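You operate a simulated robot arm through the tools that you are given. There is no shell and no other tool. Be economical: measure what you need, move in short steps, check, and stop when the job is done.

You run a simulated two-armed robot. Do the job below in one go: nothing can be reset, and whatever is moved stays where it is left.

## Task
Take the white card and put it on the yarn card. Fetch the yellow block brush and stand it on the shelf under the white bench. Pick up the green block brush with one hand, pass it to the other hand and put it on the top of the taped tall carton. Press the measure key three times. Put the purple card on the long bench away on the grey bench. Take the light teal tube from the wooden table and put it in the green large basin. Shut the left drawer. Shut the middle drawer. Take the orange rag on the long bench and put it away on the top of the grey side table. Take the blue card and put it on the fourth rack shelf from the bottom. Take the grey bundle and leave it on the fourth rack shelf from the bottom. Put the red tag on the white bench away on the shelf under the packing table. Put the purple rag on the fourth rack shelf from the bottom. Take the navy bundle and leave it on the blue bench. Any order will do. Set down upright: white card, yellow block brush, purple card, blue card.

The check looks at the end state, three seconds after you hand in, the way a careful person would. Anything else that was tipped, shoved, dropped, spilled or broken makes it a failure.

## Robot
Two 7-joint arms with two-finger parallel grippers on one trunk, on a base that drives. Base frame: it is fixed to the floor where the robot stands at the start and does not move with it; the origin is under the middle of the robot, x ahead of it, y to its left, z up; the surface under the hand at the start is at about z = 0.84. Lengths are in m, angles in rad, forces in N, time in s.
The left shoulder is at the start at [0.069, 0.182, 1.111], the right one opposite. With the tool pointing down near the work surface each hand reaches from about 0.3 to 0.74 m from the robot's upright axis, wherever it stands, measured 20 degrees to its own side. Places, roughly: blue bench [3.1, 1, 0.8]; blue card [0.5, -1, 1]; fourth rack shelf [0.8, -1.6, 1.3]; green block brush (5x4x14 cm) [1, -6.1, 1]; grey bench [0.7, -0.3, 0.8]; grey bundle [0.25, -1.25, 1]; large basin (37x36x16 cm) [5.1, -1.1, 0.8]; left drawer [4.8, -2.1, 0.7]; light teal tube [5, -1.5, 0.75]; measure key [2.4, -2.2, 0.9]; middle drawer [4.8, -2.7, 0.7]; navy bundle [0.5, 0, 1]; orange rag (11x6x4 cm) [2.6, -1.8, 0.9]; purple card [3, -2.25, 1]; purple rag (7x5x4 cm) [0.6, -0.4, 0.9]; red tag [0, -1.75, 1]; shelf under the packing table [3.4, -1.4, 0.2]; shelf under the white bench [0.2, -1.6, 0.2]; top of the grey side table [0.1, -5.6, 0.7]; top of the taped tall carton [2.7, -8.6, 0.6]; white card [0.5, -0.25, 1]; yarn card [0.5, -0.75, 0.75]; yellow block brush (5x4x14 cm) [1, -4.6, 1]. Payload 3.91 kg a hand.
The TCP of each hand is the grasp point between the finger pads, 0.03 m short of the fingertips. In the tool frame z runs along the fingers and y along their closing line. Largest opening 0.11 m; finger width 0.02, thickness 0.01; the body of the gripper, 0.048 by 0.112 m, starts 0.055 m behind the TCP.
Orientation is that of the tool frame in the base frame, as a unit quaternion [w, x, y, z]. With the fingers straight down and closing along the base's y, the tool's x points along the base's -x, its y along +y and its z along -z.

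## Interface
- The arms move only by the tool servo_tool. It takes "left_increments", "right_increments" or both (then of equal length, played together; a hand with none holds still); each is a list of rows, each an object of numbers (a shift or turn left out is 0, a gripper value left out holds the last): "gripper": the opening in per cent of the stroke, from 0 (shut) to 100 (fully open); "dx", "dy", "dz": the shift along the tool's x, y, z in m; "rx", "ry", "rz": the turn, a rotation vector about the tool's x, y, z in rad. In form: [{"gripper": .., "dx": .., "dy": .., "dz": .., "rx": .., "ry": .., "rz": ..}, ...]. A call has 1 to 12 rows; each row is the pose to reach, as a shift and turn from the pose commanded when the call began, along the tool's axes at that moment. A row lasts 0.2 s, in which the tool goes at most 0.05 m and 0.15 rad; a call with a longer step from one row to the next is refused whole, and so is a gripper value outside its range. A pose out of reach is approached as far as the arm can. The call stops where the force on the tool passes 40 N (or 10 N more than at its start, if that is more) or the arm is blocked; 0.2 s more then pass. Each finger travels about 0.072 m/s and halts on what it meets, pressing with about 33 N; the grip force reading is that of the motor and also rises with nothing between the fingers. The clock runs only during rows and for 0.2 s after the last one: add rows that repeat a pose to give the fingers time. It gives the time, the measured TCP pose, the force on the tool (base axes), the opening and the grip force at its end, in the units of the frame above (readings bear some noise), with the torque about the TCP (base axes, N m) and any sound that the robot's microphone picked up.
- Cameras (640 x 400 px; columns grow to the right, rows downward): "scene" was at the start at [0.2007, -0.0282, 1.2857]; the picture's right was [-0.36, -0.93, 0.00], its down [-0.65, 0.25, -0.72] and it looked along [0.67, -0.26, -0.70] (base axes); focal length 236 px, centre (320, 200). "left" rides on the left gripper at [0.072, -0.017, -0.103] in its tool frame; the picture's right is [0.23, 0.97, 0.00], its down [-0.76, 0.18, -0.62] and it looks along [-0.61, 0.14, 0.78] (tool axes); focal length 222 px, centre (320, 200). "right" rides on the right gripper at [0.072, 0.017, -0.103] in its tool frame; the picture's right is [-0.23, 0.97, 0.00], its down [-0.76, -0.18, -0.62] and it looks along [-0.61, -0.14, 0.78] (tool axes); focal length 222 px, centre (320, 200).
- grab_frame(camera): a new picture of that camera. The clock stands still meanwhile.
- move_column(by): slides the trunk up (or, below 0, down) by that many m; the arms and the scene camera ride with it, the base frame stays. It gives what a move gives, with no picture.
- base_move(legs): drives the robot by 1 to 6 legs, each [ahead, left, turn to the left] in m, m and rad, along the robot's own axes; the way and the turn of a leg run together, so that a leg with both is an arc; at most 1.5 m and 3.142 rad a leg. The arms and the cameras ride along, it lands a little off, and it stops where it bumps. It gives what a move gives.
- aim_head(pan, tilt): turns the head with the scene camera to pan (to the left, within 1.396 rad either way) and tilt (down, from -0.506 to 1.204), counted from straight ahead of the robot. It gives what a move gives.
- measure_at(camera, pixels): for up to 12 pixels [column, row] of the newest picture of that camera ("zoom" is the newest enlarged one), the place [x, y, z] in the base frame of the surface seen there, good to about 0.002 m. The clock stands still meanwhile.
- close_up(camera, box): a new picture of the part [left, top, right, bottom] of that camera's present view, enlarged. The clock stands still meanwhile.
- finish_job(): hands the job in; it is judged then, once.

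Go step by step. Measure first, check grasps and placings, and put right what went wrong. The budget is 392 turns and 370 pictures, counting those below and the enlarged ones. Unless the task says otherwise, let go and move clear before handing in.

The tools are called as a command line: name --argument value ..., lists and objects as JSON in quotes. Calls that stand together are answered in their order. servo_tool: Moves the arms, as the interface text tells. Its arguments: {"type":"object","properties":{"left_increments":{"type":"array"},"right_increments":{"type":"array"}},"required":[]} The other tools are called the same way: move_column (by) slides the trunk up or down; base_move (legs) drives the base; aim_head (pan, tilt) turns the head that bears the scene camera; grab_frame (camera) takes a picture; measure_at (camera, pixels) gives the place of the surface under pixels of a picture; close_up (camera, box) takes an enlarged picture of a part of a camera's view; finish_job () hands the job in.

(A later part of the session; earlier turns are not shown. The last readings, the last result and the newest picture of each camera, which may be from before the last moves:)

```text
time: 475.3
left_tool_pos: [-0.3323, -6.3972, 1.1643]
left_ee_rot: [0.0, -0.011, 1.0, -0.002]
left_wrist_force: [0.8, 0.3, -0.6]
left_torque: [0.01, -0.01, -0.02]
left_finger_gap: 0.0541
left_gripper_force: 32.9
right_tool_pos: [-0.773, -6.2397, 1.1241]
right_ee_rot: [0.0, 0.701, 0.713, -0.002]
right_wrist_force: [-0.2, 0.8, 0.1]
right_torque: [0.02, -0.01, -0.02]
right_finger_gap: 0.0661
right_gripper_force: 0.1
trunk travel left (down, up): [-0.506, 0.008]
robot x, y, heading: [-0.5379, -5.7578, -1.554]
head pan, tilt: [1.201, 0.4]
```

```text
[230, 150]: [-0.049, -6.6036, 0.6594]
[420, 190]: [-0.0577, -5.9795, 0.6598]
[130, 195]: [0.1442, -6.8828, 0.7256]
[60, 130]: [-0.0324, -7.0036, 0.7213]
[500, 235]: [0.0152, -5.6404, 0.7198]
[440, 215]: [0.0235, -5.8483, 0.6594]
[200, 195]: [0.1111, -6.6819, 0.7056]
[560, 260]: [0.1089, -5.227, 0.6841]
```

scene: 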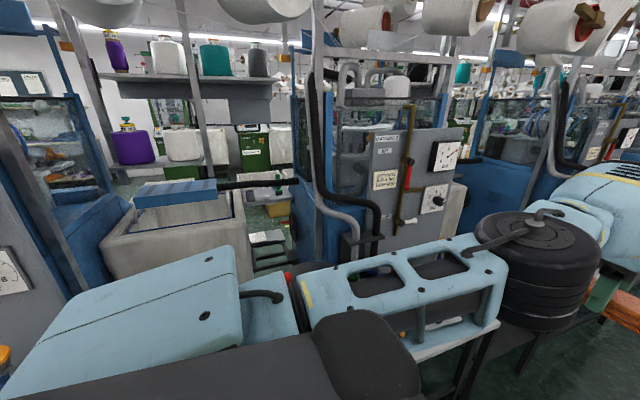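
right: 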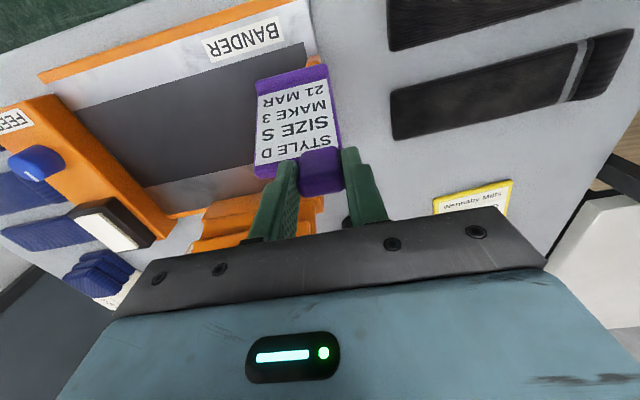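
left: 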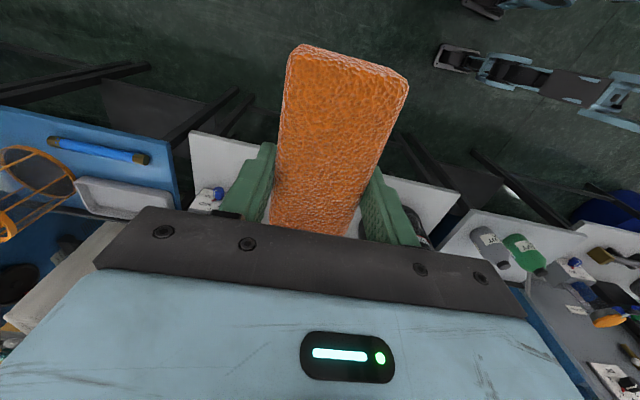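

The grey side table (z 0.72) is at y≈−5.2…−5.7. I turn to face it and look.

base_move --legs '[[0, -0.08, 0], [0, 0, 1.555]]'

aim_head --pan 0.1 --tilt 0.8

grab_frame --camera "scene"

grab_frame --camera "left"

```text
time: 480.4
left_tool_pos: [0.0267, -5.5792, 1.1646]
left_ee_rot: [0.003, -0.699, 0.715, -0.001]
left_wrist_force: [-0.1, 0.2, 0.7]
left_torque: [0.02, -0.01, 0.0]
left_finger_gap: 0.0543
left_gripper_force: 33.1
right_tool_pos: [-0.1505, -6.0121, 1.1254]
right_ee_rot: [0.001, 0.013, 1.0, -0.002]
right_wrist_force: [0.0, 0.0, 0.2]
right_torque: [0.04, -0.02, -0.02]
right_finger_gap: 0.0662
right_gripper_force: 0.1
trunk travel left (down, up): [-0.506, 0.008]
robot x, y, heading: [-0.6223, -5.7589, -0.033]
head pan, tilt: [1.201, 0.4]
```

```text
time: 481.7
left_tool_pos: [0.0266, -5.5795, 1.1648]
left_ee_rot: [0.003, -0.698, 0.716, -0.001]
left_wrist_force: [-1.0, 0.0, 0.2]
left_torque: [0.02, 0.02, 0.04]
left_finger_gap: 0.0542
left_gripper_force: 32.5
right_tool_pos: [-0.1505, -6.0123, 1.1248]
right_ee_rot: [0.001, 0.014, 1.0, -0.002]
right_wrist_force: [-1.1, 0.2, 0.7]
right_torque: [0.02, 0.0, -0.03]
right_finger_gap: 0.066
right_gripper_force: 0.2
trunk travel left (down, up): [-0.506, 0.008]
robot x, y, heading: [-0.6216, -5.7595, -0.033]
head pan, tilt: [0.099, 0.799]
```

```text
192 pictures are left
```

scene: 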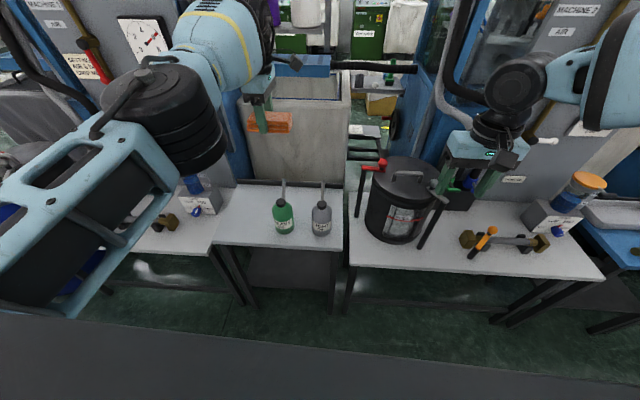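

```text
191 pictures are left
```

left: 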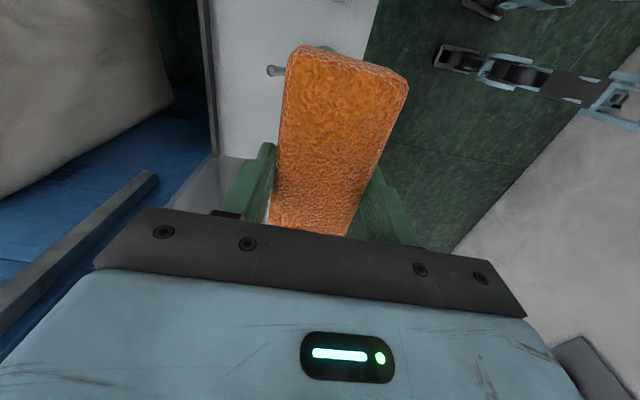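

The side table has two oil bottles (283,215), (320,218). I measure free space on it.

measure_at --camera "scene" --pixels '[[222, 240], [340, 245], [250, 200], [283, 228], [320, 230], [250, 225], [300, 238], [335, 190], [245, 190], [300, 195], [285, 190], [270, 185]]'

```text
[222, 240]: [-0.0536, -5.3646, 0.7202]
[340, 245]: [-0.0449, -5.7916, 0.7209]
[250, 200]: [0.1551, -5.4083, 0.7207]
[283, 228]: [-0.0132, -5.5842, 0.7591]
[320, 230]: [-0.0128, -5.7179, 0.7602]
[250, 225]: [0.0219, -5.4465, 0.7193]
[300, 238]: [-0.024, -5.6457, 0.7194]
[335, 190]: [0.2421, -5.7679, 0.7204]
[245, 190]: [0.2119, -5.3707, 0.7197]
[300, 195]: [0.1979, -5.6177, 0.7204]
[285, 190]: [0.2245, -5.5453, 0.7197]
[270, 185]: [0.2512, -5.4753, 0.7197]
```

Free spot at (0.08,−5.45). I strafe left 0.13 m, ahead 0.06, then lower the rag with the arm.

base_move --legs '[[0.06, 0.13, 0.03]]'

servo_tool --left_increments '[{"dz": 0.045}, {"dz": 0.09}, {"dz": 0.135}, {"dz": 0.18}, {"dz": 0.225}, {"dz": 0.27}, {"dz": 0.315}, {"dz": 0.35}, {"dz": 0.35}]'

grab_frame --camera "scene"

```text
time: 483.5
left_tool_pos: [0.0802, -5.4283, 1.1636]
left_ee_rot: [-0.003, 0.71, -0.704, 0.001]
left_wrist_force: [-0.3, 0.8, -1.2]
left_torque: [0.02, -0.01, -0.02]
left_finger_gap: 0.0541
left_gripper_force: 32.3
right_tool_pos: [-0.083, -5.8658, 1.1239]
right_ee_rot: [0.001, -0.003, 1.0, -0.002]
right_wrist_force: [-0.3, -0.6, 0.1]
right_torque: [-0.02, 0.01, -0.03]
right_finger_gap: 0.0662
right_gripper_force: 0.1
trunk travel left (down, up): [-0.506, 0.008]
robot x, y, heading: [-0.5577, -5.6249, 0.002]
head pan, tilt: [0.099, 0.799]
```

```text
time: 485.5
left_tool_pos: [0.0447, -5.4247, 0.8284]
left_ee_rot: [-0.004, 0.71, -0.704, 0.001]
left_wrist_force: [0.5, -0.8, -0.3]
left_torque: [0.04, 0.01, 0.03]
left_finger_gap: 0.0541
left_gripper_force: 32.5
left hand out of reach, approached as far as the arm can: row 1, 2, 3, 4, 6, 7, 8, 9
right_tool_pos: [-0.0833, -5.8685, 1.1253]
right_ee_rot: [0.0, -0.002, 1.0, -0.001]
right_wrist_force: [0.0, -0.1, -0.2]
right_torque: [0.03, -0.01, 0.0]
right_finger_gap: 0.0658
right_gripper_force: 0.0
trunk travel left (down, up): [-0.506, 0.008]
robot x, y, heading: [-0.5625, -5.6285, 0.008]
head pan, tilt: [0.099, 0.799]
```

```text
190 pictures are left
```

scene: 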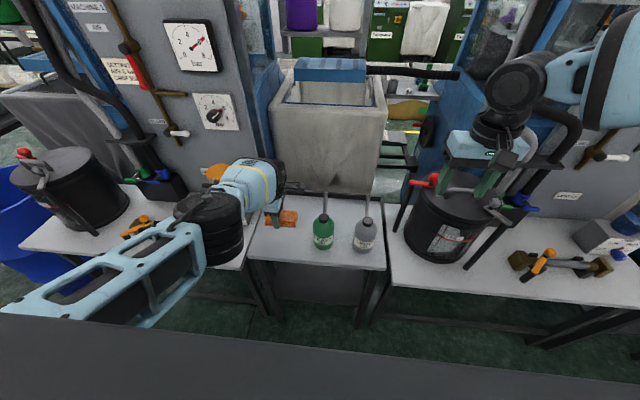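

measure_at --camera "scene" --pixels '[[210, 210], [225, 255], [170, 240], [150, 225], [282, 218], [165, 180], [135, 315], [470, 225], [430, 200]]'

```text
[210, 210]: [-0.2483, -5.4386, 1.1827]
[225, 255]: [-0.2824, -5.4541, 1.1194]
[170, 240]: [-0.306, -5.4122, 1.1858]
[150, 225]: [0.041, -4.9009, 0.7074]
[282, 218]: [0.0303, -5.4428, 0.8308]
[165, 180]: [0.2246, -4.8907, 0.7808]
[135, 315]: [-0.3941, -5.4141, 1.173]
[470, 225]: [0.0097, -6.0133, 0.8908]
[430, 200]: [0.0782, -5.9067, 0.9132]
```

Elbow is well above things. I lower the trunk 7 cm to set the rag down.

move_column --by -0.07

close_up --camera "scene" --box '[240, 170, 380, 280]'

```text
time: 486.1
left_tool_pos: [0.0226, -5.4246, 0.753]
left_ee_rot: [0.031, 0.71, -0.703, -0.034]
left_wrist_force: [-7.8, 0.1, 22.6]
left_torque: [-0.03, -0.56, 0.01]
left_finger_gap: 0.0562
left_gripper_force: 32.8
right_tool_pos: [-0.0842, -5.8675, 1.0861]
right_ee_rot: [-0.011, -0.002, 1.0, -0.002]
right_wrist_force: [-0.1, -0.4, 0.4]
right_torque: [0.0, 0.03, -0.04]
right_finger_gap: 0.0661
right_gripper_force: 0.0
trunk travel left (down, up): [-0.48, 0.035]
robot x, y, heading: [-0.5604, -5.6262, 0.005]
head pan, tilt: [0.099, 0.799]
stopped: the force on the tool passed its limit at 176 N (the readings are from after the stop); the commanded pose is now the measured one
```

```text
3.64 times, centred on (310, 225) of scene
```

zoom: 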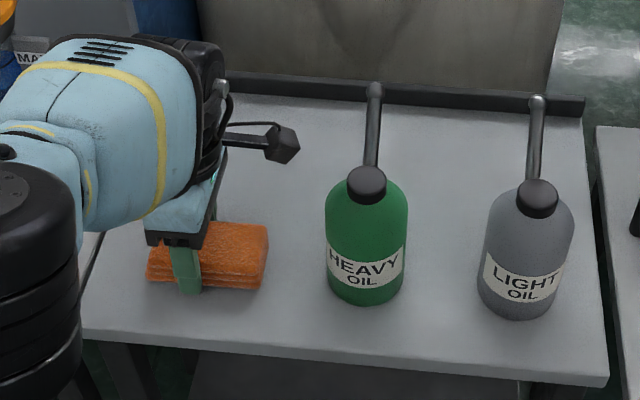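

The rag rests on the table (bottles untouched). I release and lift the left hand.

servo_tool --left_increments '[{"gripper": 90}, {"gripper": 90}, {"gripper": 90}, {"dz": -0.03}, {"dz": -0.075}, {"dz": -0.12}, {"dz": -0.165}, {"dz": -0.21}, {"dz": -0.25}, {"dz": -0.25}]'

close_up --camera "scene" --box '[200, 150, 400, 290]'

```text
time: 486.5
left_tool_pos: [0.0157, -5.425, 0.7543]
left_ee_rot: [0.036, 0.709, -0.703, -0.038]
left_wrist_force: [-29.8, -1.2, 29.7]
left_torque: [-0.02, -0.44, -0.04]
left_finger_gap: 0.0829
left_gripper_force: 0.0
right_tool_pos: [-0.0866, -5.8667, 1.0899]
right_ee_rot: [-0.009, -0.004, 1.0, -0.002]
right_wrist_force: [0.2, 0.1, -0.2]
right_torque: [0.02, 0.02, 0.0]
right_finger_gap: 0.0659
right_gripper_force: 0.0
trunk travel left (down, up): [-0.48, 0.035]
robot x, y, heading: [-0.561, -5.6303, 0.01]
head pan, tilt: [0.099, 0.799]
stopped in row 1 (left hand): the force on the tool passed its limit at 43 N (the readings are from after the stop); the commanded pose is now the measured one
```

```text
2.86 times, centred on (300, 220) of scene
```

zoom: 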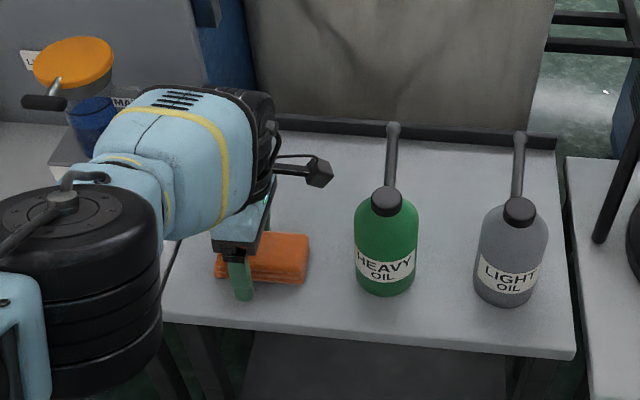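

The fingers are open but still pressed against the table. I lift straight up.

servo_tool --left_increments '[{"dz": -0.01}, {"dz": -0.04}, {"dz": -0.085}, {"dz": -0.13}, {"dz": -0.175}, {"dz": -0.22}, {"dz": -0.26}, {"dz": -0.26}]'

grab_frame --camera "scene"

```text
time: 488.3
left_tool_pos: [0.0868, -5.4214, 1.0078]
left_ee_rot: [0.036, 0.709, -0.703, -0.039]
left_wrist_force: [-0.9, 0.2, 0.4]
left_torque: [0.01, -0.01, 0.01]
left_finger_gap: 0.0989
left_gripper_force: 0.1
left hand out of reach, approached as far as the arm can: row 2, 3, 4, 5, 6, 7, 8
right_tool_pos: [-0.0818, -5.8649, 1.0867]
right_ee_rot: [-0.011, -0.003, 1.0, 0.0]
right_wrist_force: [-0.1, 0.1, -1.3]
right_torque: [-0.02, 0.0, 0.01]
right_finger_gap: 0.0659
right_gripper_force: 0.1
trunk travel left (down, up): [-0.48, 0.035]
robot x, y, heading: [-0.5649, -5.6257, 0.004]
head pan, tilt: [0.099, 0.799]
```

```text
187 pictures are left
```

scene: 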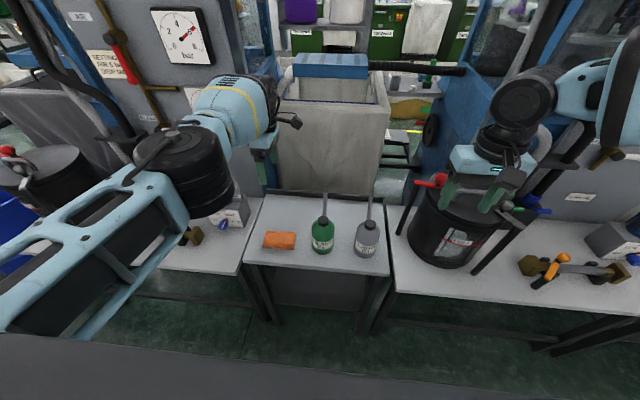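

Orange rag placed. I bring the left hand back to a straight home-like posture (yaw 0, retracted).

servo_tool --left_increments '[{"rz": 0.14, "dz": -0.02, "dy": 0.01}, {"rz": 0.28, "dz": -0.04, "dy": 0.02}, {"rz": 0.42, "dz": -0.06, "dy": 0.04}, {"rz": 0.56, "dz": -0.08, "dy": 0.06}, {"rz": 0.7, "dz": -0.1, "dy": 0.08}, {"rz": 0.84, "dz": -0.1, "dy": 0.1}, {"rz": 0.98, "dz": -0.1, "dy": 0.12}, {"rz": 1.12, "dz": -0.1, "dy": 0.14}, {"rz": 1.26, "dz": -0.1, "dy": 0.16}, {"rz": 1.4, "dz": -0.1, "dy": 0.18}, {"rz": 1.5, "dz": -0.1, "dy": 0.2}, {"rz": 1.57, "dz": -0.1, "dy": 0.22}]'

aim_head --pan 0.75 --tilt 0.35

grab_frame --camera "scene"

```text
time: 490.9
left_tool_pos: [-0.1243, -5.4279, 1.1314]
left_ee_rot: [-0.052, -0.004, 0.999, 0.001]
left_wrist_force: [-0.2, 1.0, -0.2]
left_torque: [0.0, 0.02, 0.01]
left_finger_gap: 0.0992
left_gripper_force: 0.0
left hand out of reach, approached as far as the arm can: row 1, 2, 3
right_tool_pos: [-0.0831, -5.8664, 1.0879]
right_ee_rot: [-0.011, -0.003, 1.0, -0.003]
right_wrist_force: [-0.5, 0.0, 0.2]
right_torque: [-0.02, -0.03, 0.03]
right_finger_gap: 0.0658
right_gripper_force: 0.1
trunk travel left (down, up): [-0.48, 0.035]
robot x, y, heading: [-0.5585, -5.6298, 0.003]
head pan, tilt: [0.099, 0.799]
```

```text
time: 491.9
left_tool_pos: [-0.1223, -5.4273, 1.1294]
left_ee_rot: [-0.051, -0.005, 0.999, 0.001]
left_wrist_force: [0.5, 0.0, -0.4]
left_torque: [-0.02, 0.02, 0.0]
left_finger_gap: 0.0993
left_gripper_force: 0.0
right_tool_pos: [-0.0812, -5.8657, 1.0875]
right_ee_rot: [-0.012, -0.003, 1.0, -0.001]
right_wrist_force: [0.4, -0.7, -0.2]
right_torque: [-0.05, 0.02, -0.03]
right_finger_gap: 0.0657
right_gripper_force: 0.1
trunk travel left (down, up): [-0.48, 0.035]
robot x, y, heading: [-0.5591, -5.6252, 0.004]
head pan, tilt: [0.75, 0.351]
```

```text
186 pictures are left
```

scene: 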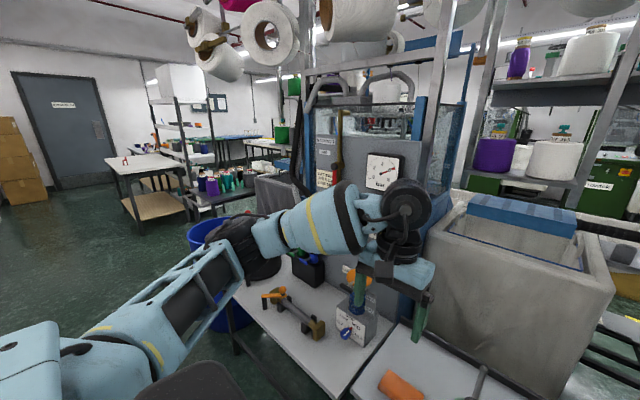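

Next the yellow brush near (0.96,−4.6), reachable from the machine row's other side. I drive back north, through the corridor, and turn south at x≈1.6.

base_move --legs '[[-0.05, 0, 0], [0, 1.48, 0], [0, 1.46, 0], [1.1, 0, 0], [1.1, 0, 0], [0, 0, -1.57]]'

aim_head --pan -0.2 --tilt 0.35

grab_frame --camera "scene"

```text
time: 532.2
left_tool_pos: [1.7033, -3.2063, 1.1297]
left_ee_rot: [-0.034, 0.719, 0.693, 0.038]
left_wrist_force: [-0.4, 0.3, -0.7]
left_torque: [-0.03, -0.02, 0.0]
left_finger_gap: 0.0991
left_gripper_force: 0.0
right_tool_pos: [1.265, -3.2284, 1.0874]
right_ee_rot: [-0.009, 0.721, 0.693, 0.007]
right_wrist_force: [-0.5, -0.2, 0.4]
right_torque: [0.03, 0.02, 0.0]
right_finger_gap: 0.0662
right_gripper_force: 0.2
trunk travel left (down, up): [-0.48, 0.035]
robot x, y, heading: [1.5254, -2.7574, -1.608]
head pan, tilt: [0.75, 0.351]
```

```text
time: 533.4
left_tool_pos: [1.7043, -3.2071, 1.13]
left_ee_rot: [-0.035, 0.719, 0.693, 0.038]
left_wrist_force: [0.1, 0.5, 0.1]
left_torque: [-0.01, -0.01, -0.02]
left_finger_gap: 0.0991
left_gripper_force: 0.0
right_tool_pos: [1.2643, -3.2275, 1.0878]
right_ee_rot: [-0.009, 0.721, 0.693, 0.007]
right_wrist_force: [0.2, 0.3, 0.0]
right_torque: [0.03, -0.04, 0.0]
right_finger_gap: 0.066
right_gripper_force: 0.0
trunk travel left (down, up): [-0.48, 0.035]
robot x, y, heading: [1.5247, -2.7615, -1.612]
head pan, tilt: [-0.201, 0.351]
```

```text
185 pictures are left
```

scene: 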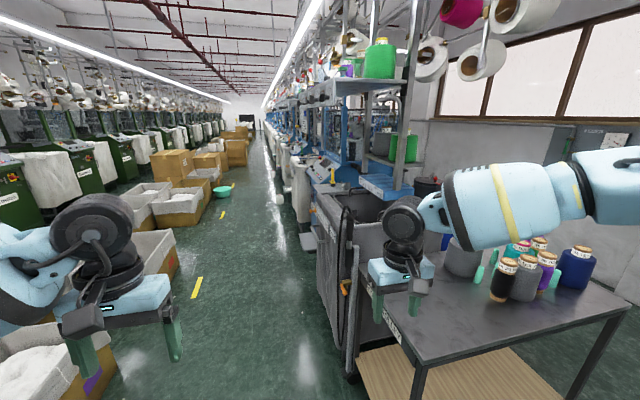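

measure_at --camera "scene" --pixels '[[350, 375], [170, 260], [230, 190], [333, 175], [318, 210], [305, 200], [350, 220], [300, 250], [270, 170]]'

close_up --camera "scene" --box '[280, 140, 400, 240]'

```text
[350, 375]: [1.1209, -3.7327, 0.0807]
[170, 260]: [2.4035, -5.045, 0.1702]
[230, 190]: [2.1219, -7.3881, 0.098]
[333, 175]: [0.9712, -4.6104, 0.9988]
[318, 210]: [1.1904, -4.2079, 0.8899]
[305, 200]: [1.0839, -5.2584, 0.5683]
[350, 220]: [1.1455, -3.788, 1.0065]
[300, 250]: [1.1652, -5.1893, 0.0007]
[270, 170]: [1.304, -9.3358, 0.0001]
```

```text
4.00 times, centred on (340, 190) of scene
```

zoom: 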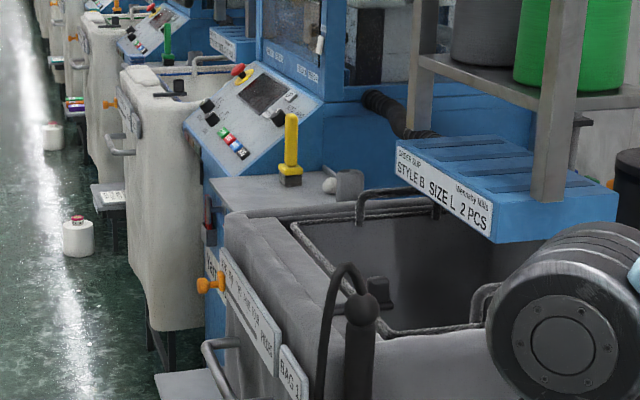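

The yellow brush stands on machine 1's shelf at (0.97,−4.61). I drive alongside and turn to face it.

base_move --legs '[[0.9, 0.12, 0.04], [0.9, 0.14, 0], [0, 0, -1.57]]'

aim_head --pan 0.0 --tilt 0.6

grab_frame --camera "scene"

```text
time: 540.6
left_tool_pos: [1.8503, -4.5518, 1.1343]
left_ee_rot: [-0.033, 0.719, 0.694, 0.034]
left_wrist_force: [0.3, -0.4, 0.0]
left_torque: [-0.01, 0.0, 0.03]
left_finger_gap: 0.0991
left_gripper_force: 0.0
right_tool_pos: [1.4074, -4.5719, 1.0952]
right_ee_rot: [-0.004, 0.726, 0.688, 0.002]
right_wrist_force: [0.7, -0.4, 0.6]
right_torque: [0.02, 0.01, 0.01]
right_finger_gap: 0.0657
right_gripper_force: 0.0
trunk travel left (down, up): [-0.48, 0.035]
robot x, y, heading: [1.6661, -4.1121, -1.612]
head pan, tilt: [-0.201, 0.351]
stopped in leg 2: the robot was blocked; the commanded pose is now the measured one
```

```text
time: 541.4
left_tool_pos: [1.8523, -4.5513, 1.1344]
left_ee_rot: [-0.032, 0.718, 0.694, 0.033]
left_wrist_force: [0.3, -0.9, 0.2]
left_torque: [0.03, -0.03, -0.03]
left_finger_gap: 0.0993
left_gripper_force: 0.1
right_tool_pos: [1.4072, -4.5731, 1.0946]
right_ee_rot: [-0.004, 0.724, 0.689, 0.003]
right_wrist_force: [-0.8, 0.2, 0.5]
right_torque: [-0.03, -0.02, 0.02]
right_finger_gap: 0.066
right_gripper_force: 0.1
trunk travel left (down, up): [-0.48, 0.035]
robot x, y, heading: [1.668, -4.1167, -1.611]
head pan, tilt: [0.0, 0.6]
```

```text
183 pictures are left
```

scene: 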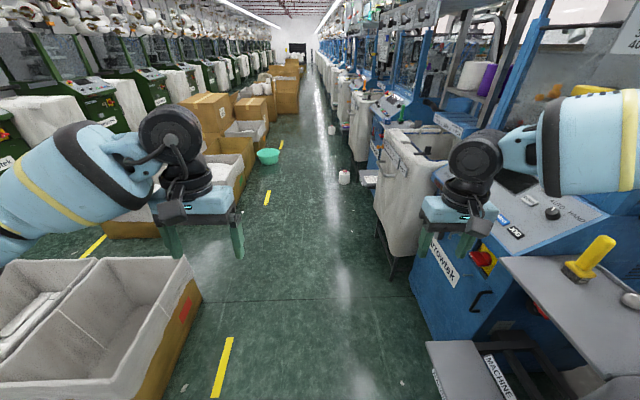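

The base was blocked, probably by the bin at lower left. I measure it.

measure_at --camera "scene" --pixels '[[200, 300], [185, 262], [150, 395], [100, 345], [435, 345], [520, 265], [590, 285], [395, 270], [585, 270], [470, 395], [60, 395]]'

```text
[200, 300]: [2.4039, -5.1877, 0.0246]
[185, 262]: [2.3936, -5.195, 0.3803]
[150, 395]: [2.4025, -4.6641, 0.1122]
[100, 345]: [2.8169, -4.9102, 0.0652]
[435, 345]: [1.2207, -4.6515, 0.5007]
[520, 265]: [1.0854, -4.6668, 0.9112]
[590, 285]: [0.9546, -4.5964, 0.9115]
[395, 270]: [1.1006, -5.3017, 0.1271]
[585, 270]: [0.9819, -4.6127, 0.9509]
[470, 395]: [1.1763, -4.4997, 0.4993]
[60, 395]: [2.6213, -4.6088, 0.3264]
```

Bins are at x≥2.40, so it was likely my right elbow near the machine posts. I shift 0.2 m away and continue.

base_move --legs '[[0, 0.2, 0.04], [0.4, 0, 0]]'

aim_head --pan -0.9 --tilt 0.5

grab_frame --camera "scene"

```text
time: 545.9
left_tool_pos: [2.0672, -4.9599, 1.1296]
left_ee_rot: [-0.036, 0.704, 0.708, 0.038]
left_wrist_force: [-0.5, -0.3, -0.1]
left_torque: [0.0, 0.02, 0.01]
left_finger_gap: 0.0993
left_gripper_force: 0.0
right_tool_pos: [1.6237, -4.9964, 1.0869]
right_ee_rot: [-0.008, 0.711, 0.703, 0.01]
right_wrist_force: [0.3, -0.9, 0.2]
right_torque: [-0.02, 0.02, -0.01]
right_finger_gap: 0.066
right_gripper_force: 0.0
trunk travel left (down, up): [-0.48, 0.035]
robot x, y, heading: [1.8722, -4.5204, -1.574]
head pan, tilt: [0.0, 0.6]
```

```text
time: 547.1
left_tool_pos: [2.0656, -4.9598, 1.1304]
left_ee_rot: [-0.036, 0.705, 0.707, 0.038]
left_wrist_force: [0.4, 0.1, -0.4]
left_torque: [0.01, 0.0, -0.01]
left_finger_gap: 0.099
left_gripper_force: 0.0
right_tool_pos: [1.6233, -4.9977, 1.0864]
right_ee_rot: [-0.008, 0.712, 0.702, 0.009]
right_wrist_force: [-0.1, 0.1, 0.4]
right_torque: [0.03, 0.01, 0.0]
right_finger_gap: 0.0661
right_gripper_force: 0.1
trunk travel left (down, up): [-0.48, 0.035]
robot x, y, heading: [1.8674, -4.5216, -1.575]
head pan, tilt: [-0.901, 0.499]
```

```text
182 pictures are left
```

scene: 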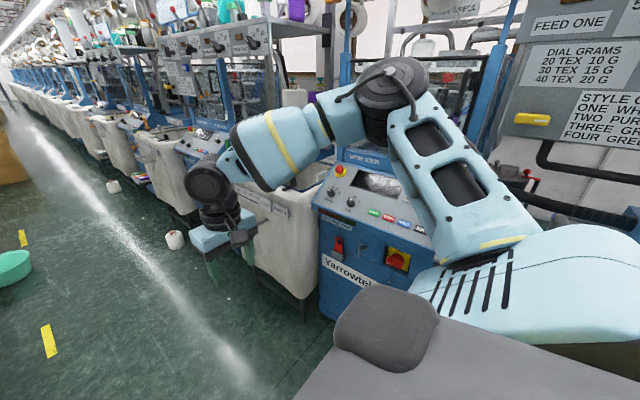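

base_move --legs '[[0, 0, -1.567]]'

aim_head --pan 0.1 --tilt 0.6

grab_frame --camera "scene"

```text
time: 551.4
left_tool_pos: [1.4215, -4.6928, 1.1298]
left_ee_rot: [0.003, 0.998, -0.025, 0.053]
left_wrist_force: [-0.3, 0.5, 0.0]
left_torque: [0.0, -0.04, 0.0]
left_finger_gap: 0.0993
left_gripper_force: 0.0
right_tool_pos: [1.4073, -4.2488, 1.0874]
right_ee_rot: [0.0, 0.999, -0.034, 0.012]
right_wrist_force: [-0.1, -0.3, 0.5]
right_torque: [0.04, -0.02, 0.01]
right_finger_gap: 0.0662
right_gripper_force: 0.1
trunk travel left (down, up): [-0.48, 0.035]
robot x, y, heading: [1.8679, -4.5219, 3.085]
head pan, tilt: [-0.901, 0.499]
```

```text
time: 552.7
left_tool_pos: [1.4193, -4.6924, 1.1303]
left_ee_rot: [0.004, 0.998, -0.025, 0.053]
left_wrist_force: [0.9, -0.2, 0.6]
left_torque: [0.04, 0.0, -0.01]
left_finger_gap: 0.0992
left_gripper_force: 0.1
right_tool_pos: [1.407, -4.2482, 1.0857]
right_ee_rot: [0.001, 0.999, -0.034, 0.012]
right_wrist_force: [-0.5, 0.8, 0.1]
right_torque: [0.0, -0.04, 0.0]
right_finger_gap: 0.0659
right_gripper_force: 0.0
trunk travel left (down, up): [-0.48, 0.035]
robot x, y, heading: [1.8677, -4.5179, 3.081]
head pan, tilt: [0.099, 0.6]
```

```text
181 pictures are left
```

scene: 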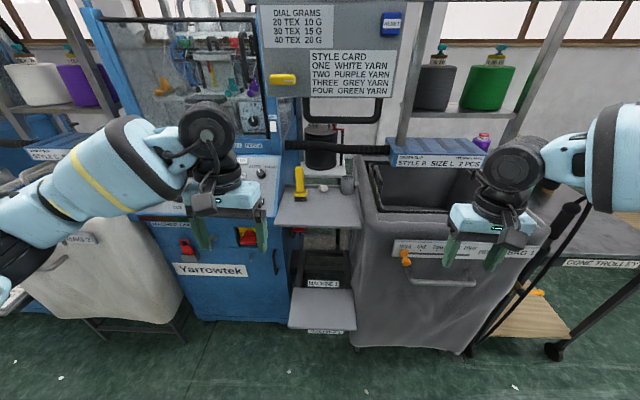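

close_up --camera "scene" --box '[260, 140, 370, 240]'

measure_at --camera "zoom" --pixels '[[230, 140], [235, 110], [225, 190], [250, 205], [215, 205], [235, 230], [300, 250], [420, 320], [100, 300], [490, 190], [355, 190], [250, 130]]'

```text
4.00 times, centred on (315, 190) of scene
```

zoom: 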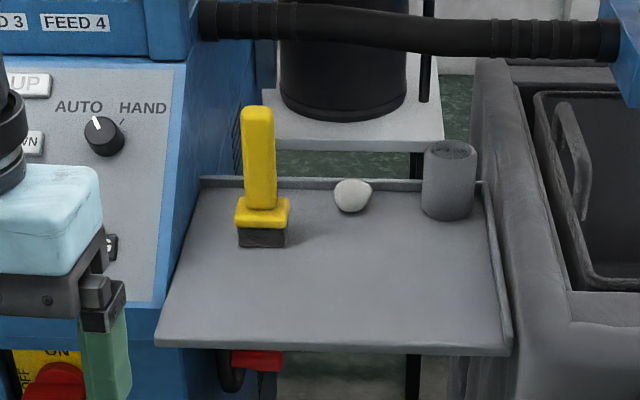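

```text
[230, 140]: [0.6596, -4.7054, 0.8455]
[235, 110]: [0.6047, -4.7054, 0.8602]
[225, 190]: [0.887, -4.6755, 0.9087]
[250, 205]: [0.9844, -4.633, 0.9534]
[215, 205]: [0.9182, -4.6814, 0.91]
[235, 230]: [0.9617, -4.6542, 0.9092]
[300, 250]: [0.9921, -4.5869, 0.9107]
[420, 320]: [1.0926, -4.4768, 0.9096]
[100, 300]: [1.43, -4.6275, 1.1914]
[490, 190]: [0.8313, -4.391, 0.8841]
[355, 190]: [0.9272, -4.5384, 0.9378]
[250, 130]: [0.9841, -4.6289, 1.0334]
```

Shelf z 0.910; the brush handle is at (0.97,−4.625), z 0.955–1.05. I pitch the left tool 40° to a pre-grasp alignment, then drive closer.

servo_tool --left_increments '[{"gripper": 70, "dx": -0.0134, "dy": -0.0089, "dz": 0.0047, "rx": -0.0021, "ry": -0.1398, "rz": -0.0073}, {"dx": -0.0269, "dy": -0.0179, "dz": 0.0094, "rx": -0.0042, "ry": -0.2796, "rz": -0.0145}, {"dx": -0.0403, "dy": -0.0268, "dz": 0.0141, "rx": -0.0063, "ry": -0.4194, "rz": -0.0218}, {"dx": -0.0537, "dy": -0.0358, "dz": 0.0189, "rx": -0.0083, "ry": -0.5592, "rz": -0.029}, {"dx": -0.0671, "dy": -0.0447, "dz": 0.0236, "rx": -0.0104, "ry": -0.699, "rz": -0.0363}, {"dx": -0.0806, "dy": -0.0537, "dz": 0.0283, "rx": -0.0125, "ry": -0.8388, "rz": -0.0435}, {"dx": -0.094, "dy": -0.0626, "dz": 0.033, "rx": -0.0146, "ry": -0.9786, "rz": -0.0508}, {"dx": -0.094, "dy": -0.0626, "dz": 0.033, "rx": -0.0146, "ry": -0.9786, "rz": -0.0508}]'

base_move --legs '[[0, 0, 0.058], [0.25, 0, 0]]'

grab_frame --camera "left"

grab_frame --camera "scene"

```text
time: 554.5
left_tool_pos: [1.3324, -4.6272, 1.0885]
left_ee_rot: [-0.002, 0.906, -0.001, -0.424]
left_wrist_force: [-0.5, 0.2, -0.1]
left_torque: [0.01, 0.04, -0.02]
left_finger_gap: 0.077
left_gripper_force: 0.1
right_tool_pos: [1.4068, -4.2487, 1.0869]
right_ee_rot: [0.001, 0.999, -0.034, 0.012]
right_wrist_force: [0.5, 0.8, 0.3]
right_torque: [0.0, 0.0, 0.0]
right_finger_gap: 0.0658
right_gripper_force: 0.1
trunk travel left (down, up): [-0.48, 0.035]
robot x, y, heading: [1.8716, -4.5188, 3.084]
head pan, tilt: [0.099, 0.6]
```

```text
time: 556.7
left_tool_pos: [1.0903, -4.6577, 1.0887]
left_ee_rot: [0.011, 0.906, 0.026, -0.423]
left_wrist_force: [-0.2, 0.5, -0.6]
left_torque: [-0.01, 0.01, 0.03]
left_finger_gap: 0.0772
left_gripper_force: 0.1
right_tool_pos: [1.1432, -4.2745, 1.0853]
right_ee_rot: [0.001, 1.0, -0.006, 0.012]
right_wrist_force: [-0.5, 0.6, 0.0]
right_torque: [-0.03, -0.02, -0.01]
right_finger_gap: 0.0659
right_gripper_force: 0.0
trunk travel left (down, up): [-0.48, 0.035]
robot x, y, heading: [1.6215, -4.5202, 3.139]
head pan, tilt: [0.099, 0.6]
```

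```text
179 pictures are left
```

left: 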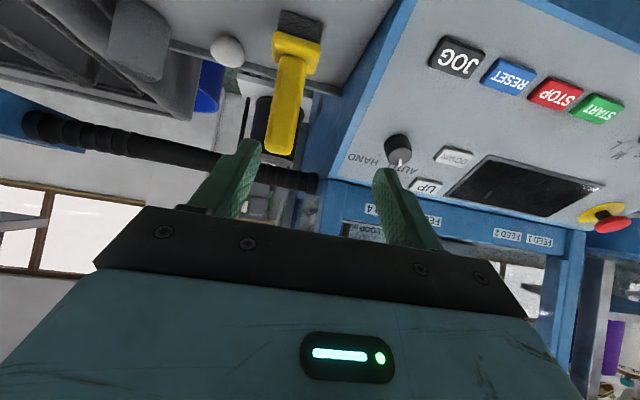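

```text
178 pictures are left
```

scene: 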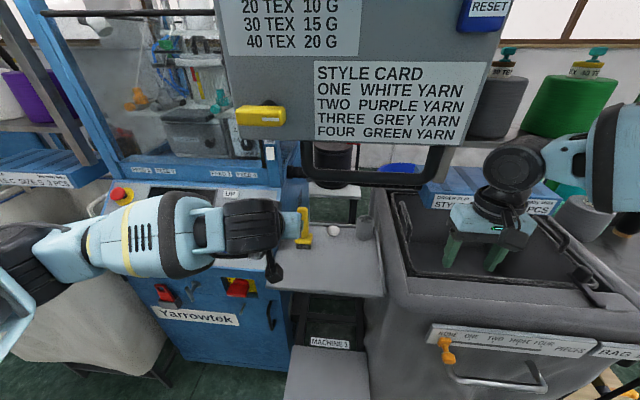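

measure_at --camera "left" --pixels '[[285, 110], [272, 110], [298, 110], [280, 145], [290, 70], [295, 45], [315, 75]]'

```text
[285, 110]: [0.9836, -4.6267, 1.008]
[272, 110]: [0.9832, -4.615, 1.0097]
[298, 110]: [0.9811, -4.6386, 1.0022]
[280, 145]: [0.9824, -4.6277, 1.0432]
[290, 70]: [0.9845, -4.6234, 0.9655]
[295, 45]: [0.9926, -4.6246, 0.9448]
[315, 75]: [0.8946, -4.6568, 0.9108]
```

Handle centre (0.971,−4.626). I align laterally, advance 0.138 m along the tool and close.

servo_tool --left_increments '[{"dx": -0.0147, "dy": -0.0384}, {"dx": -0.0147, "dy": -0.0384, "dz": 0.045}, {"dx": -0.0147, "dy": -0.0384, "dz": 0.09}, {"dx": -0.0147, "dy": -0.0384, "dz": 0.12}, {"dx": -0.0147, "dy": -0.0384, "dz": 0.138}, {"dx": -0.0147, "dy": -0.0384, "dz": 0.138, "gripper": 0}, {"dx": -0.0147, "dy": -0.0384, "dz": 0.138, "gripper": 0}, {"dx": -0.0147, "dy": -0.0384, "dz": 0.138, "gripper": 0}, {"dx": -0.0147, "dy": -0.0384, "dz": 0.138, "gripper": 0}, {"dx": -0.0147, "dy": -0.0384, "dz": 0.138, "gripper": 0}]'

grab_frame --camera "left"

```text
time: 558.9
left_tool_pos: [0.9734, -4.6246, 1.0115]
left_ee_rot: [0.011, 0.905, 0.026, -0.424]
left_wrist_force: [-1.5, 0.2, 1.2]
left_torque: [-0.03, 0.08, 0.0]
left_finger_gap: 0.0295
left_gripper_force: 33.1
right_tool_pos: [1.1451, -4.2751, 1.0865]
right_ee_rot: [0.001, 1.0, -0.005, 0.012]
right_wrist_force: [-0.7, 0.0, 0.2]
right_torque: [0.01, 0.0, 0.04]
right_finger_gap: 0.0661
right_gripper_force: 0.0
trunk travel left (down, up): [-0.48, 0.035]
robot x, y, heading: [1.6227, -4.5205, 3.136]
head pan, tilt: [0.099, 0.6]
```

```text
177 pictures are left
```

left: 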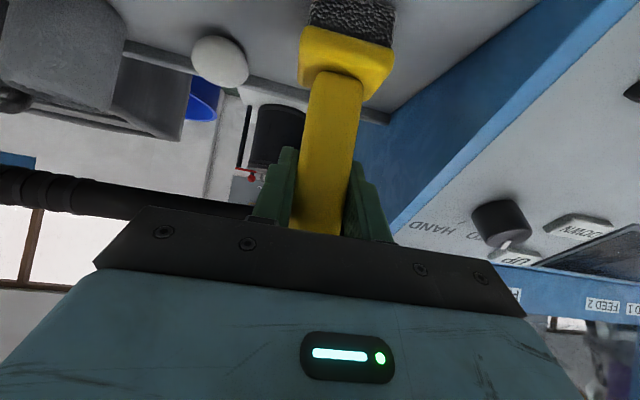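

Brush gripped (bottom is TCP−0.10). I lift it, pull in, and drive back to the corridor.

servo_tool --left_increments '[{"dx": -0.03, "dz": -0.025}, {"dx": -0.06, "dz": -0.05}, {"dx": -0.085, "dz": -0.075}, {"dx": -0.085, "dz": -0.12}, {"dx": -0.075, "dz": -0.165}, {"dx": -0.07, "dz": -0.2}, {"dx": -0.07, "dz": -0.2}]'

base_move --legs '[[-0.2, 0, 0], [0, -0.92, 0], [0, -0.92, 0]]'

grab_frame --camera "left"

```text
time: 560.7
left_tool_pos: [1.0724, -4.6289, 1.1644]
left_ee_rot: [0.028, 0.915, 0.03, -0.4]
left_wrist_force: [1.0, 0.9, 0.3]
left_torque: [-0.06, 0.03, 0.03]
left_finger_gap: 0.0297
left_gripper_force: 33.0
right_tool_pos: [1.1374, -4.277, 1.0873]
right_ee_rot: [0.001, 1.0, -0.006, 0.013]
right_wrist_force: [1.6, 1.0, -0.3]
right_torque: [-0.01, 0.1, 0.01]
right_finger_gap: 0.0661
right_gripper_force: 0.1
trunk travel left (down, up): [-0.48, 0.035]
robot x, y, heading: [1.6185, -4.5197, 3.141]
head pan, tilt: [0.099, 0.6]
stopped in row 7 (left hand): the arm was blocked; the commanded pose is now the measured one
```

```text
time: 578.5
left_tool_pos: [1.3261, -2.7583, 1.1761]
left_ee_rot: [0.015, 0.912, 0.012, -0.411]
left_wrist_force: [-0.6, -0.5, -1.3]
left_torque: [-0.01, -0.03, -0.01]
left_finger_gap: 0.0292
left_gripper_force: 32.7
right_tool_pos: [1.4029, -2.4128, 1.0869]
right_ee_rot: [0.001, 1.0, -0.022, 0.013]
right_wrist_force: [-0.4, -0.7, 0.2]
right_torque: [0.0, -0.03, -0.01]
right_finger_gap: 0.066
right_gripper_force: 0.1
trunk travel left (down, up): [-0.48, 0.035]
robot x, y, heading: [1.8677, -2.6755, 3.112]
head pan, tilt: [0.099, 0.6]
```

```text
176 pictures are left
```

left: 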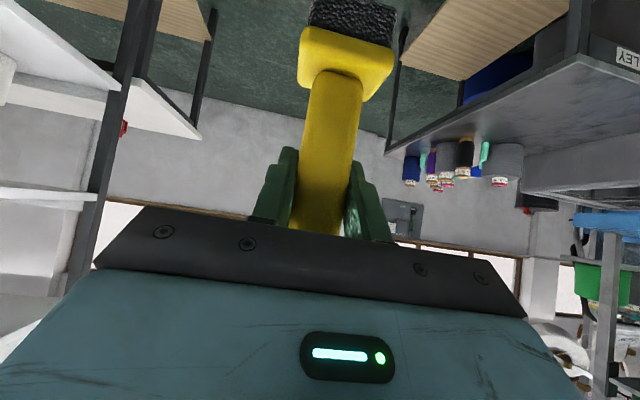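

The brush is still held well. I turn around, reverse through the corridor and strafe up beside the white bench.

base_move --legs '[[0, 0, -1.57], [0, 0, -1.542], [-1.2, 0, 0], [-1.22, 0, 0]]'

base_move --legs '[[-0.05, 0, 0], [0, 1.05, 0]]'

aim_head --pan 0.0 --tilt 0.9

grab_frame --camera "scene"

```text
time: 598.0
left_tool_pos: [-0.0264, -2.5309, 1.1757]
left_ee_rot: [0.41, -0.013, 0.912, 0.015]
left_wrist_force: [0.8, -0.6, -1.2]
left_torque: [-0.01, 0.02, -0.03]
left_finger_gap: 0.0297
left_gripper_force: 33.5
right_tool_pos: [-0.1022, -2.8762, 1.0867]
right_ee_rot: [-0.013, 0.021, 1.0, 0.001]
right_wrist_force: [0.2, -0.4, 0.5]
right_torque: [0.04, 0.01, 0.03]
right_finger_gap: 0.0662
right_gripper_force: 0.1
trunk travel left (down, up): [-0.48, 0.035]
robot x, y, heading: [-0.5702, -2.6151, -0.029]
head pan, tilt: [0.099, 0.6]
```

```text
time: 607.8
left_tool_pos: [-0.0453, -1.5061, 1.1756]
left_ee_rot: [0.412, -0.014, 0.911, 0.016]
left_wrist_force: [0.8, 0.3, -0.6]
left_torque: [-0.03, -0.03, -0.01]
left_finger_gap: 0.0296
left_gripper_force: 33.0
right_tool_pos: [-0.1183, -1.8528, 1.0873]
right_ee_rot: [-0.013, 0.019, 1.0, 0.001]
right_wrist_force: [0.3, 1.0, -0.2]
right_torque: [0.01, 0.0, 0.04]
right_finger_gap: 0.066
right_gripper_force: 0.0
trunk travel left (down, up): [-0.48, 0.035]
robot x, y, heading: [-0.5874, -1.59, -0.025]
head pan, tilt: [0.099, 0.6]
```

```text
time: 608.6
left_tool_pos: [-0.0465, -1.5055, 1.1758]
left_ee_rot: [0.411, -0.014, 0.911, 0.015]
left_wrist_force: [-0.7, -0.1, -0.7]
left_torque: [0.0, -0.01, 0.0]
left_finger_gap: 0.0294
left_gripper_force: 33.0
right_tool_pos: [-0.1195, -1.8516, 1.0868]
right_ee_rot: [-0.013, 0.019, 1.0, 0.001]
right_wrist_force: [-0.2, -0.7, 0.3]
right_torque: [0.01, 0.0, -0.01]
right_finger_gap: 0.066
right_gripper_force: 0.1
trunk travel left (down, up): [-0.48, 0.035]
robot x, y, heading: [-0.5927, -1.593, -0.028]
head pan, tilt: [0.0, 0.901]
```

```text
175 pictures are left
```

scene: 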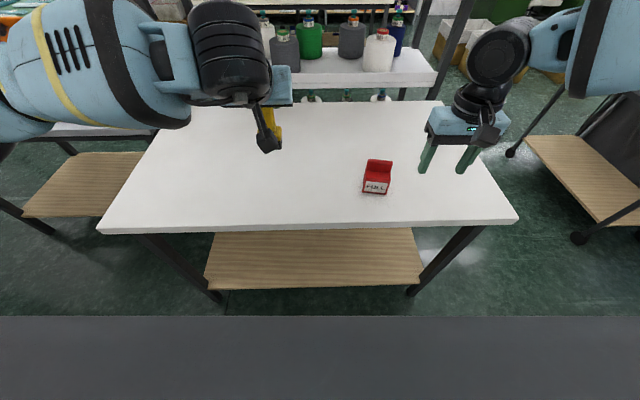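

measure_at --camera "scene" --pixels '[[315, 285], [315, 260], [215, 285], [418, 280], [250, 240], [400, 225], [377, 188], [378, 165], [365, 192], [388, 192], [110, 230], [510, 220]]'

close_up --camera "scene" --box '[340, 145, 420, 210]'

```text
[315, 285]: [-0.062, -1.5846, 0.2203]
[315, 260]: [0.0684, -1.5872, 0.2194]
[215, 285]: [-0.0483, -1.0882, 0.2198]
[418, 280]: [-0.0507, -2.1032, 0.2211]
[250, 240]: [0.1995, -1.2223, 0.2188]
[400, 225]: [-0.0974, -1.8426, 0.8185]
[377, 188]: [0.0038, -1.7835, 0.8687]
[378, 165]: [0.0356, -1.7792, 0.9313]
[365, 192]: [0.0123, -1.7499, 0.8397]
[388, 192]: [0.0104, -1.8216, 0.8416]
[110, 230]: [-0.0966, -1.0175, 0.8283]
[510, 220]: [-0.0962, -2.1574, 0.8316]
```

```text
6.15 times, centred on (380, 178) of scene
```

zoom: 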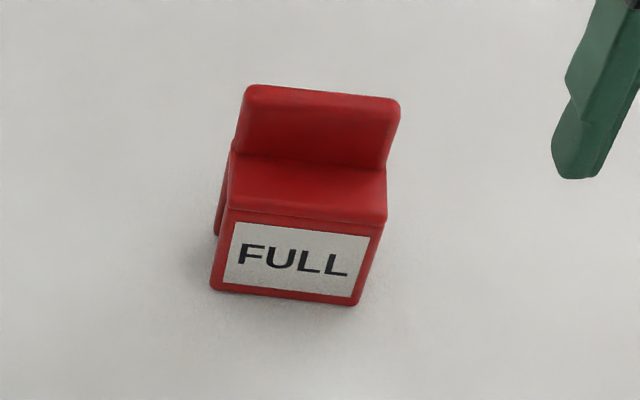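

Shelf top z=0.220, front edge x≈−0.065. I back off, lower the trunk fully, then lower the hand.

base_move --legs '[[-0.16, 0, 0.027]]'

move_column --by -0.45

servo_tool --left_increments '[{"dx": 0.031, "dz": 0.028}, {"dx": 0.062, "dz": 0.056}, {"dx": 0.093, "dz": 0.084}, {"dx": 0.124, "dz": 0.112}, {"dx": 0.155, "dz": 0.14}, {"dx": 0.186, "dz": 0.168}, {"dx": 0.217, "dz": 0.196}, {"dx": 0.248, "dz": 0.22}, {"dx": 0.248, "dz": 0.22}]'

grab_frame --camera "scene"

```text
time: 610.0
left_tool_pos: [-0.2051, -1.4899, 1.1745]
left_ee_rot: [0.41, -0.025, 0.911, 0.021]
left_wrist_force: [-0.1, 0.4, -0.2]
left_torque: [0.0, -0.01, 0.02]
left_finger_gap: 0.0296
left_gripper_force: 33.5
right_tool_pos: [-0.2702, -1.8379, 1.0867]
right_ee_rot: [-0.013, 0.008, 1.0, 0.001]
right_wrist_force: [0.6, -0.1, 0.0]
right_torque: [0.0, 0.0, 0.01]
right_finger_gap: 0.066
right_gripper_force: 0.1
trunk travel left (down, up): [-0.48, 0.035]
robot x, y, heading: [-0.7528, -1.5887, -0.0]
head pan, tilt: [0.0, 0.901]
```

```text
refused: -0.45 is not a number from -0.4 to 0.4
```

```text
time: 612.0
left_tool_pos: [-0.2053, -1.4811, 0.8467]
left_ee_rot: [0.41, -0.027, 0.912, 0.021]
left_wrist_force: [-0.2, -0.5, -0.6]
left_torque: [-0.02, 0.01, 0.01]
left_finger_gap: 0.0294
left_gripper_force: 33.1
right_tool_pos: [-0.2705, -1.8371, 1.0864]
right_ee_rot: [-0.013, 0.007, 1.0, 0.0]
right_wrist_force: [-0.7, -0.9, -0.2]
right_torque: [0.01, -0.02, 0.02]
right_finger_gap: 0.0661
right_gripper_force: 0.1
trunk travel left (down, up): [-0.48, 0.035]
robot x, y, heading: [-0.7477, -1.5917, -0.005]
head pan, tilt: [0.0, 0.901]
```

```text
173 pictures are left
```

scene: 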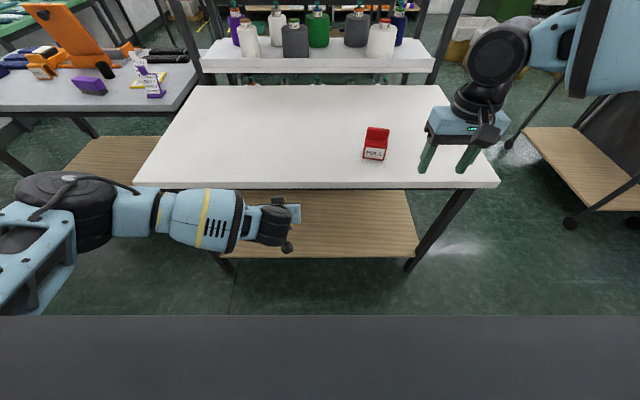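

The arm is down to 0.847; now the trunk goes down 0.48 m in two steps.

move_column --by -0.4

move_column --by -0.06

grab_frame --camera "scene"

grab_frame --camera "left"

```text
time: 615.9
left_tool_pos: [-0.2066, -1.4835, 0.4441]
left_ee_rot: [0.411, -0.026, 0.911, 0.021]
left_wrist_force: [-0.2, -0.8, -0.8]
left_torque: [0.0, 0.01, 0.01]
left_finger_gap: 0.0298
left_gripper_force: 33.0
right_tool_pos: [-0.2706, -1.8367, 0.6863]
right_ee_rot: [-0.012, 0.006, 1.0, 0.001]
right_wrist_force: [-0.4, 0.1, 0.6]
right_torque: [-0.04, -0.01, -0.02]
right_finger_gap: 0.0658
right_gripper_force: 0.1
trunk travel left (down, up): [-0.08, 0.435]
robot x, y, heading: [-0.7492, -1.5912, -0.002]
head pan, tilt: [0.0, 0.901]
```

```text
time: 616.9
left_tool_pos: [-0.2056, -1.4842, 0.3841]
left_ee_rot: [0.41, -0.027, 0.911, 0.021]
left_wrist_force: [-0.5, -0.5, -1.4]
left_torque: [-0.01, -0.03, -0.04]
left_finger_gap: 0.0295
left_gripper_force: 33.0
right_tool_pos: [-0.2721, -1.8368, 0.6274]
right_ee_rot: [-0.012, 0.008, 1.0, 0.001]
right_wrist_force: [-0.6, 0.9, -0.2]
right_torque: [0.02, 0.01, 0.01]
right_finger_gap: 0.0663
right_gripper_force: 0.0
trunk travel left (down, up): [-0.02, 0.495]
robot x, y, heading: [-0.7458, -1.592, -0.0]
head pan, tilt: [0.0, 0.901]
```

```text
172 pictures are left
```

scene: 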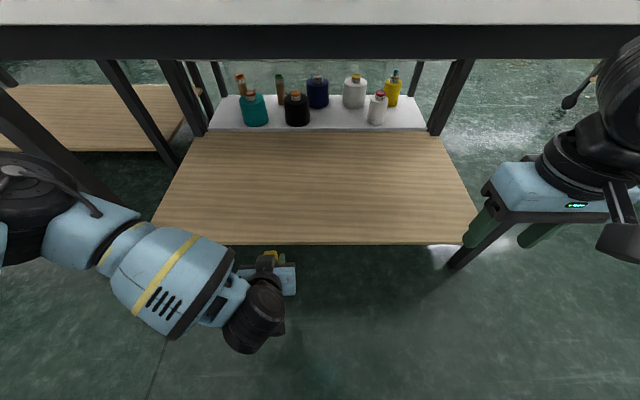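

```text
171 pictures are left
```

left: 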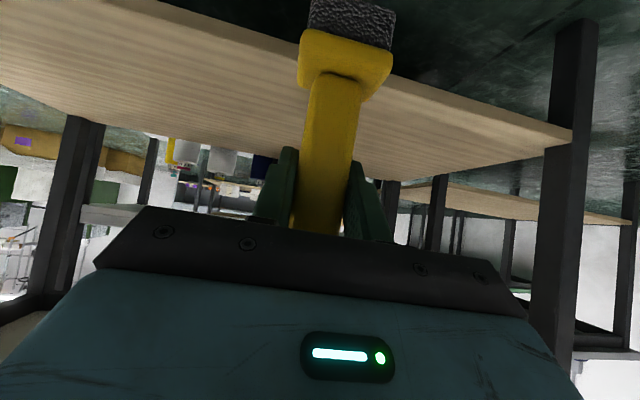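

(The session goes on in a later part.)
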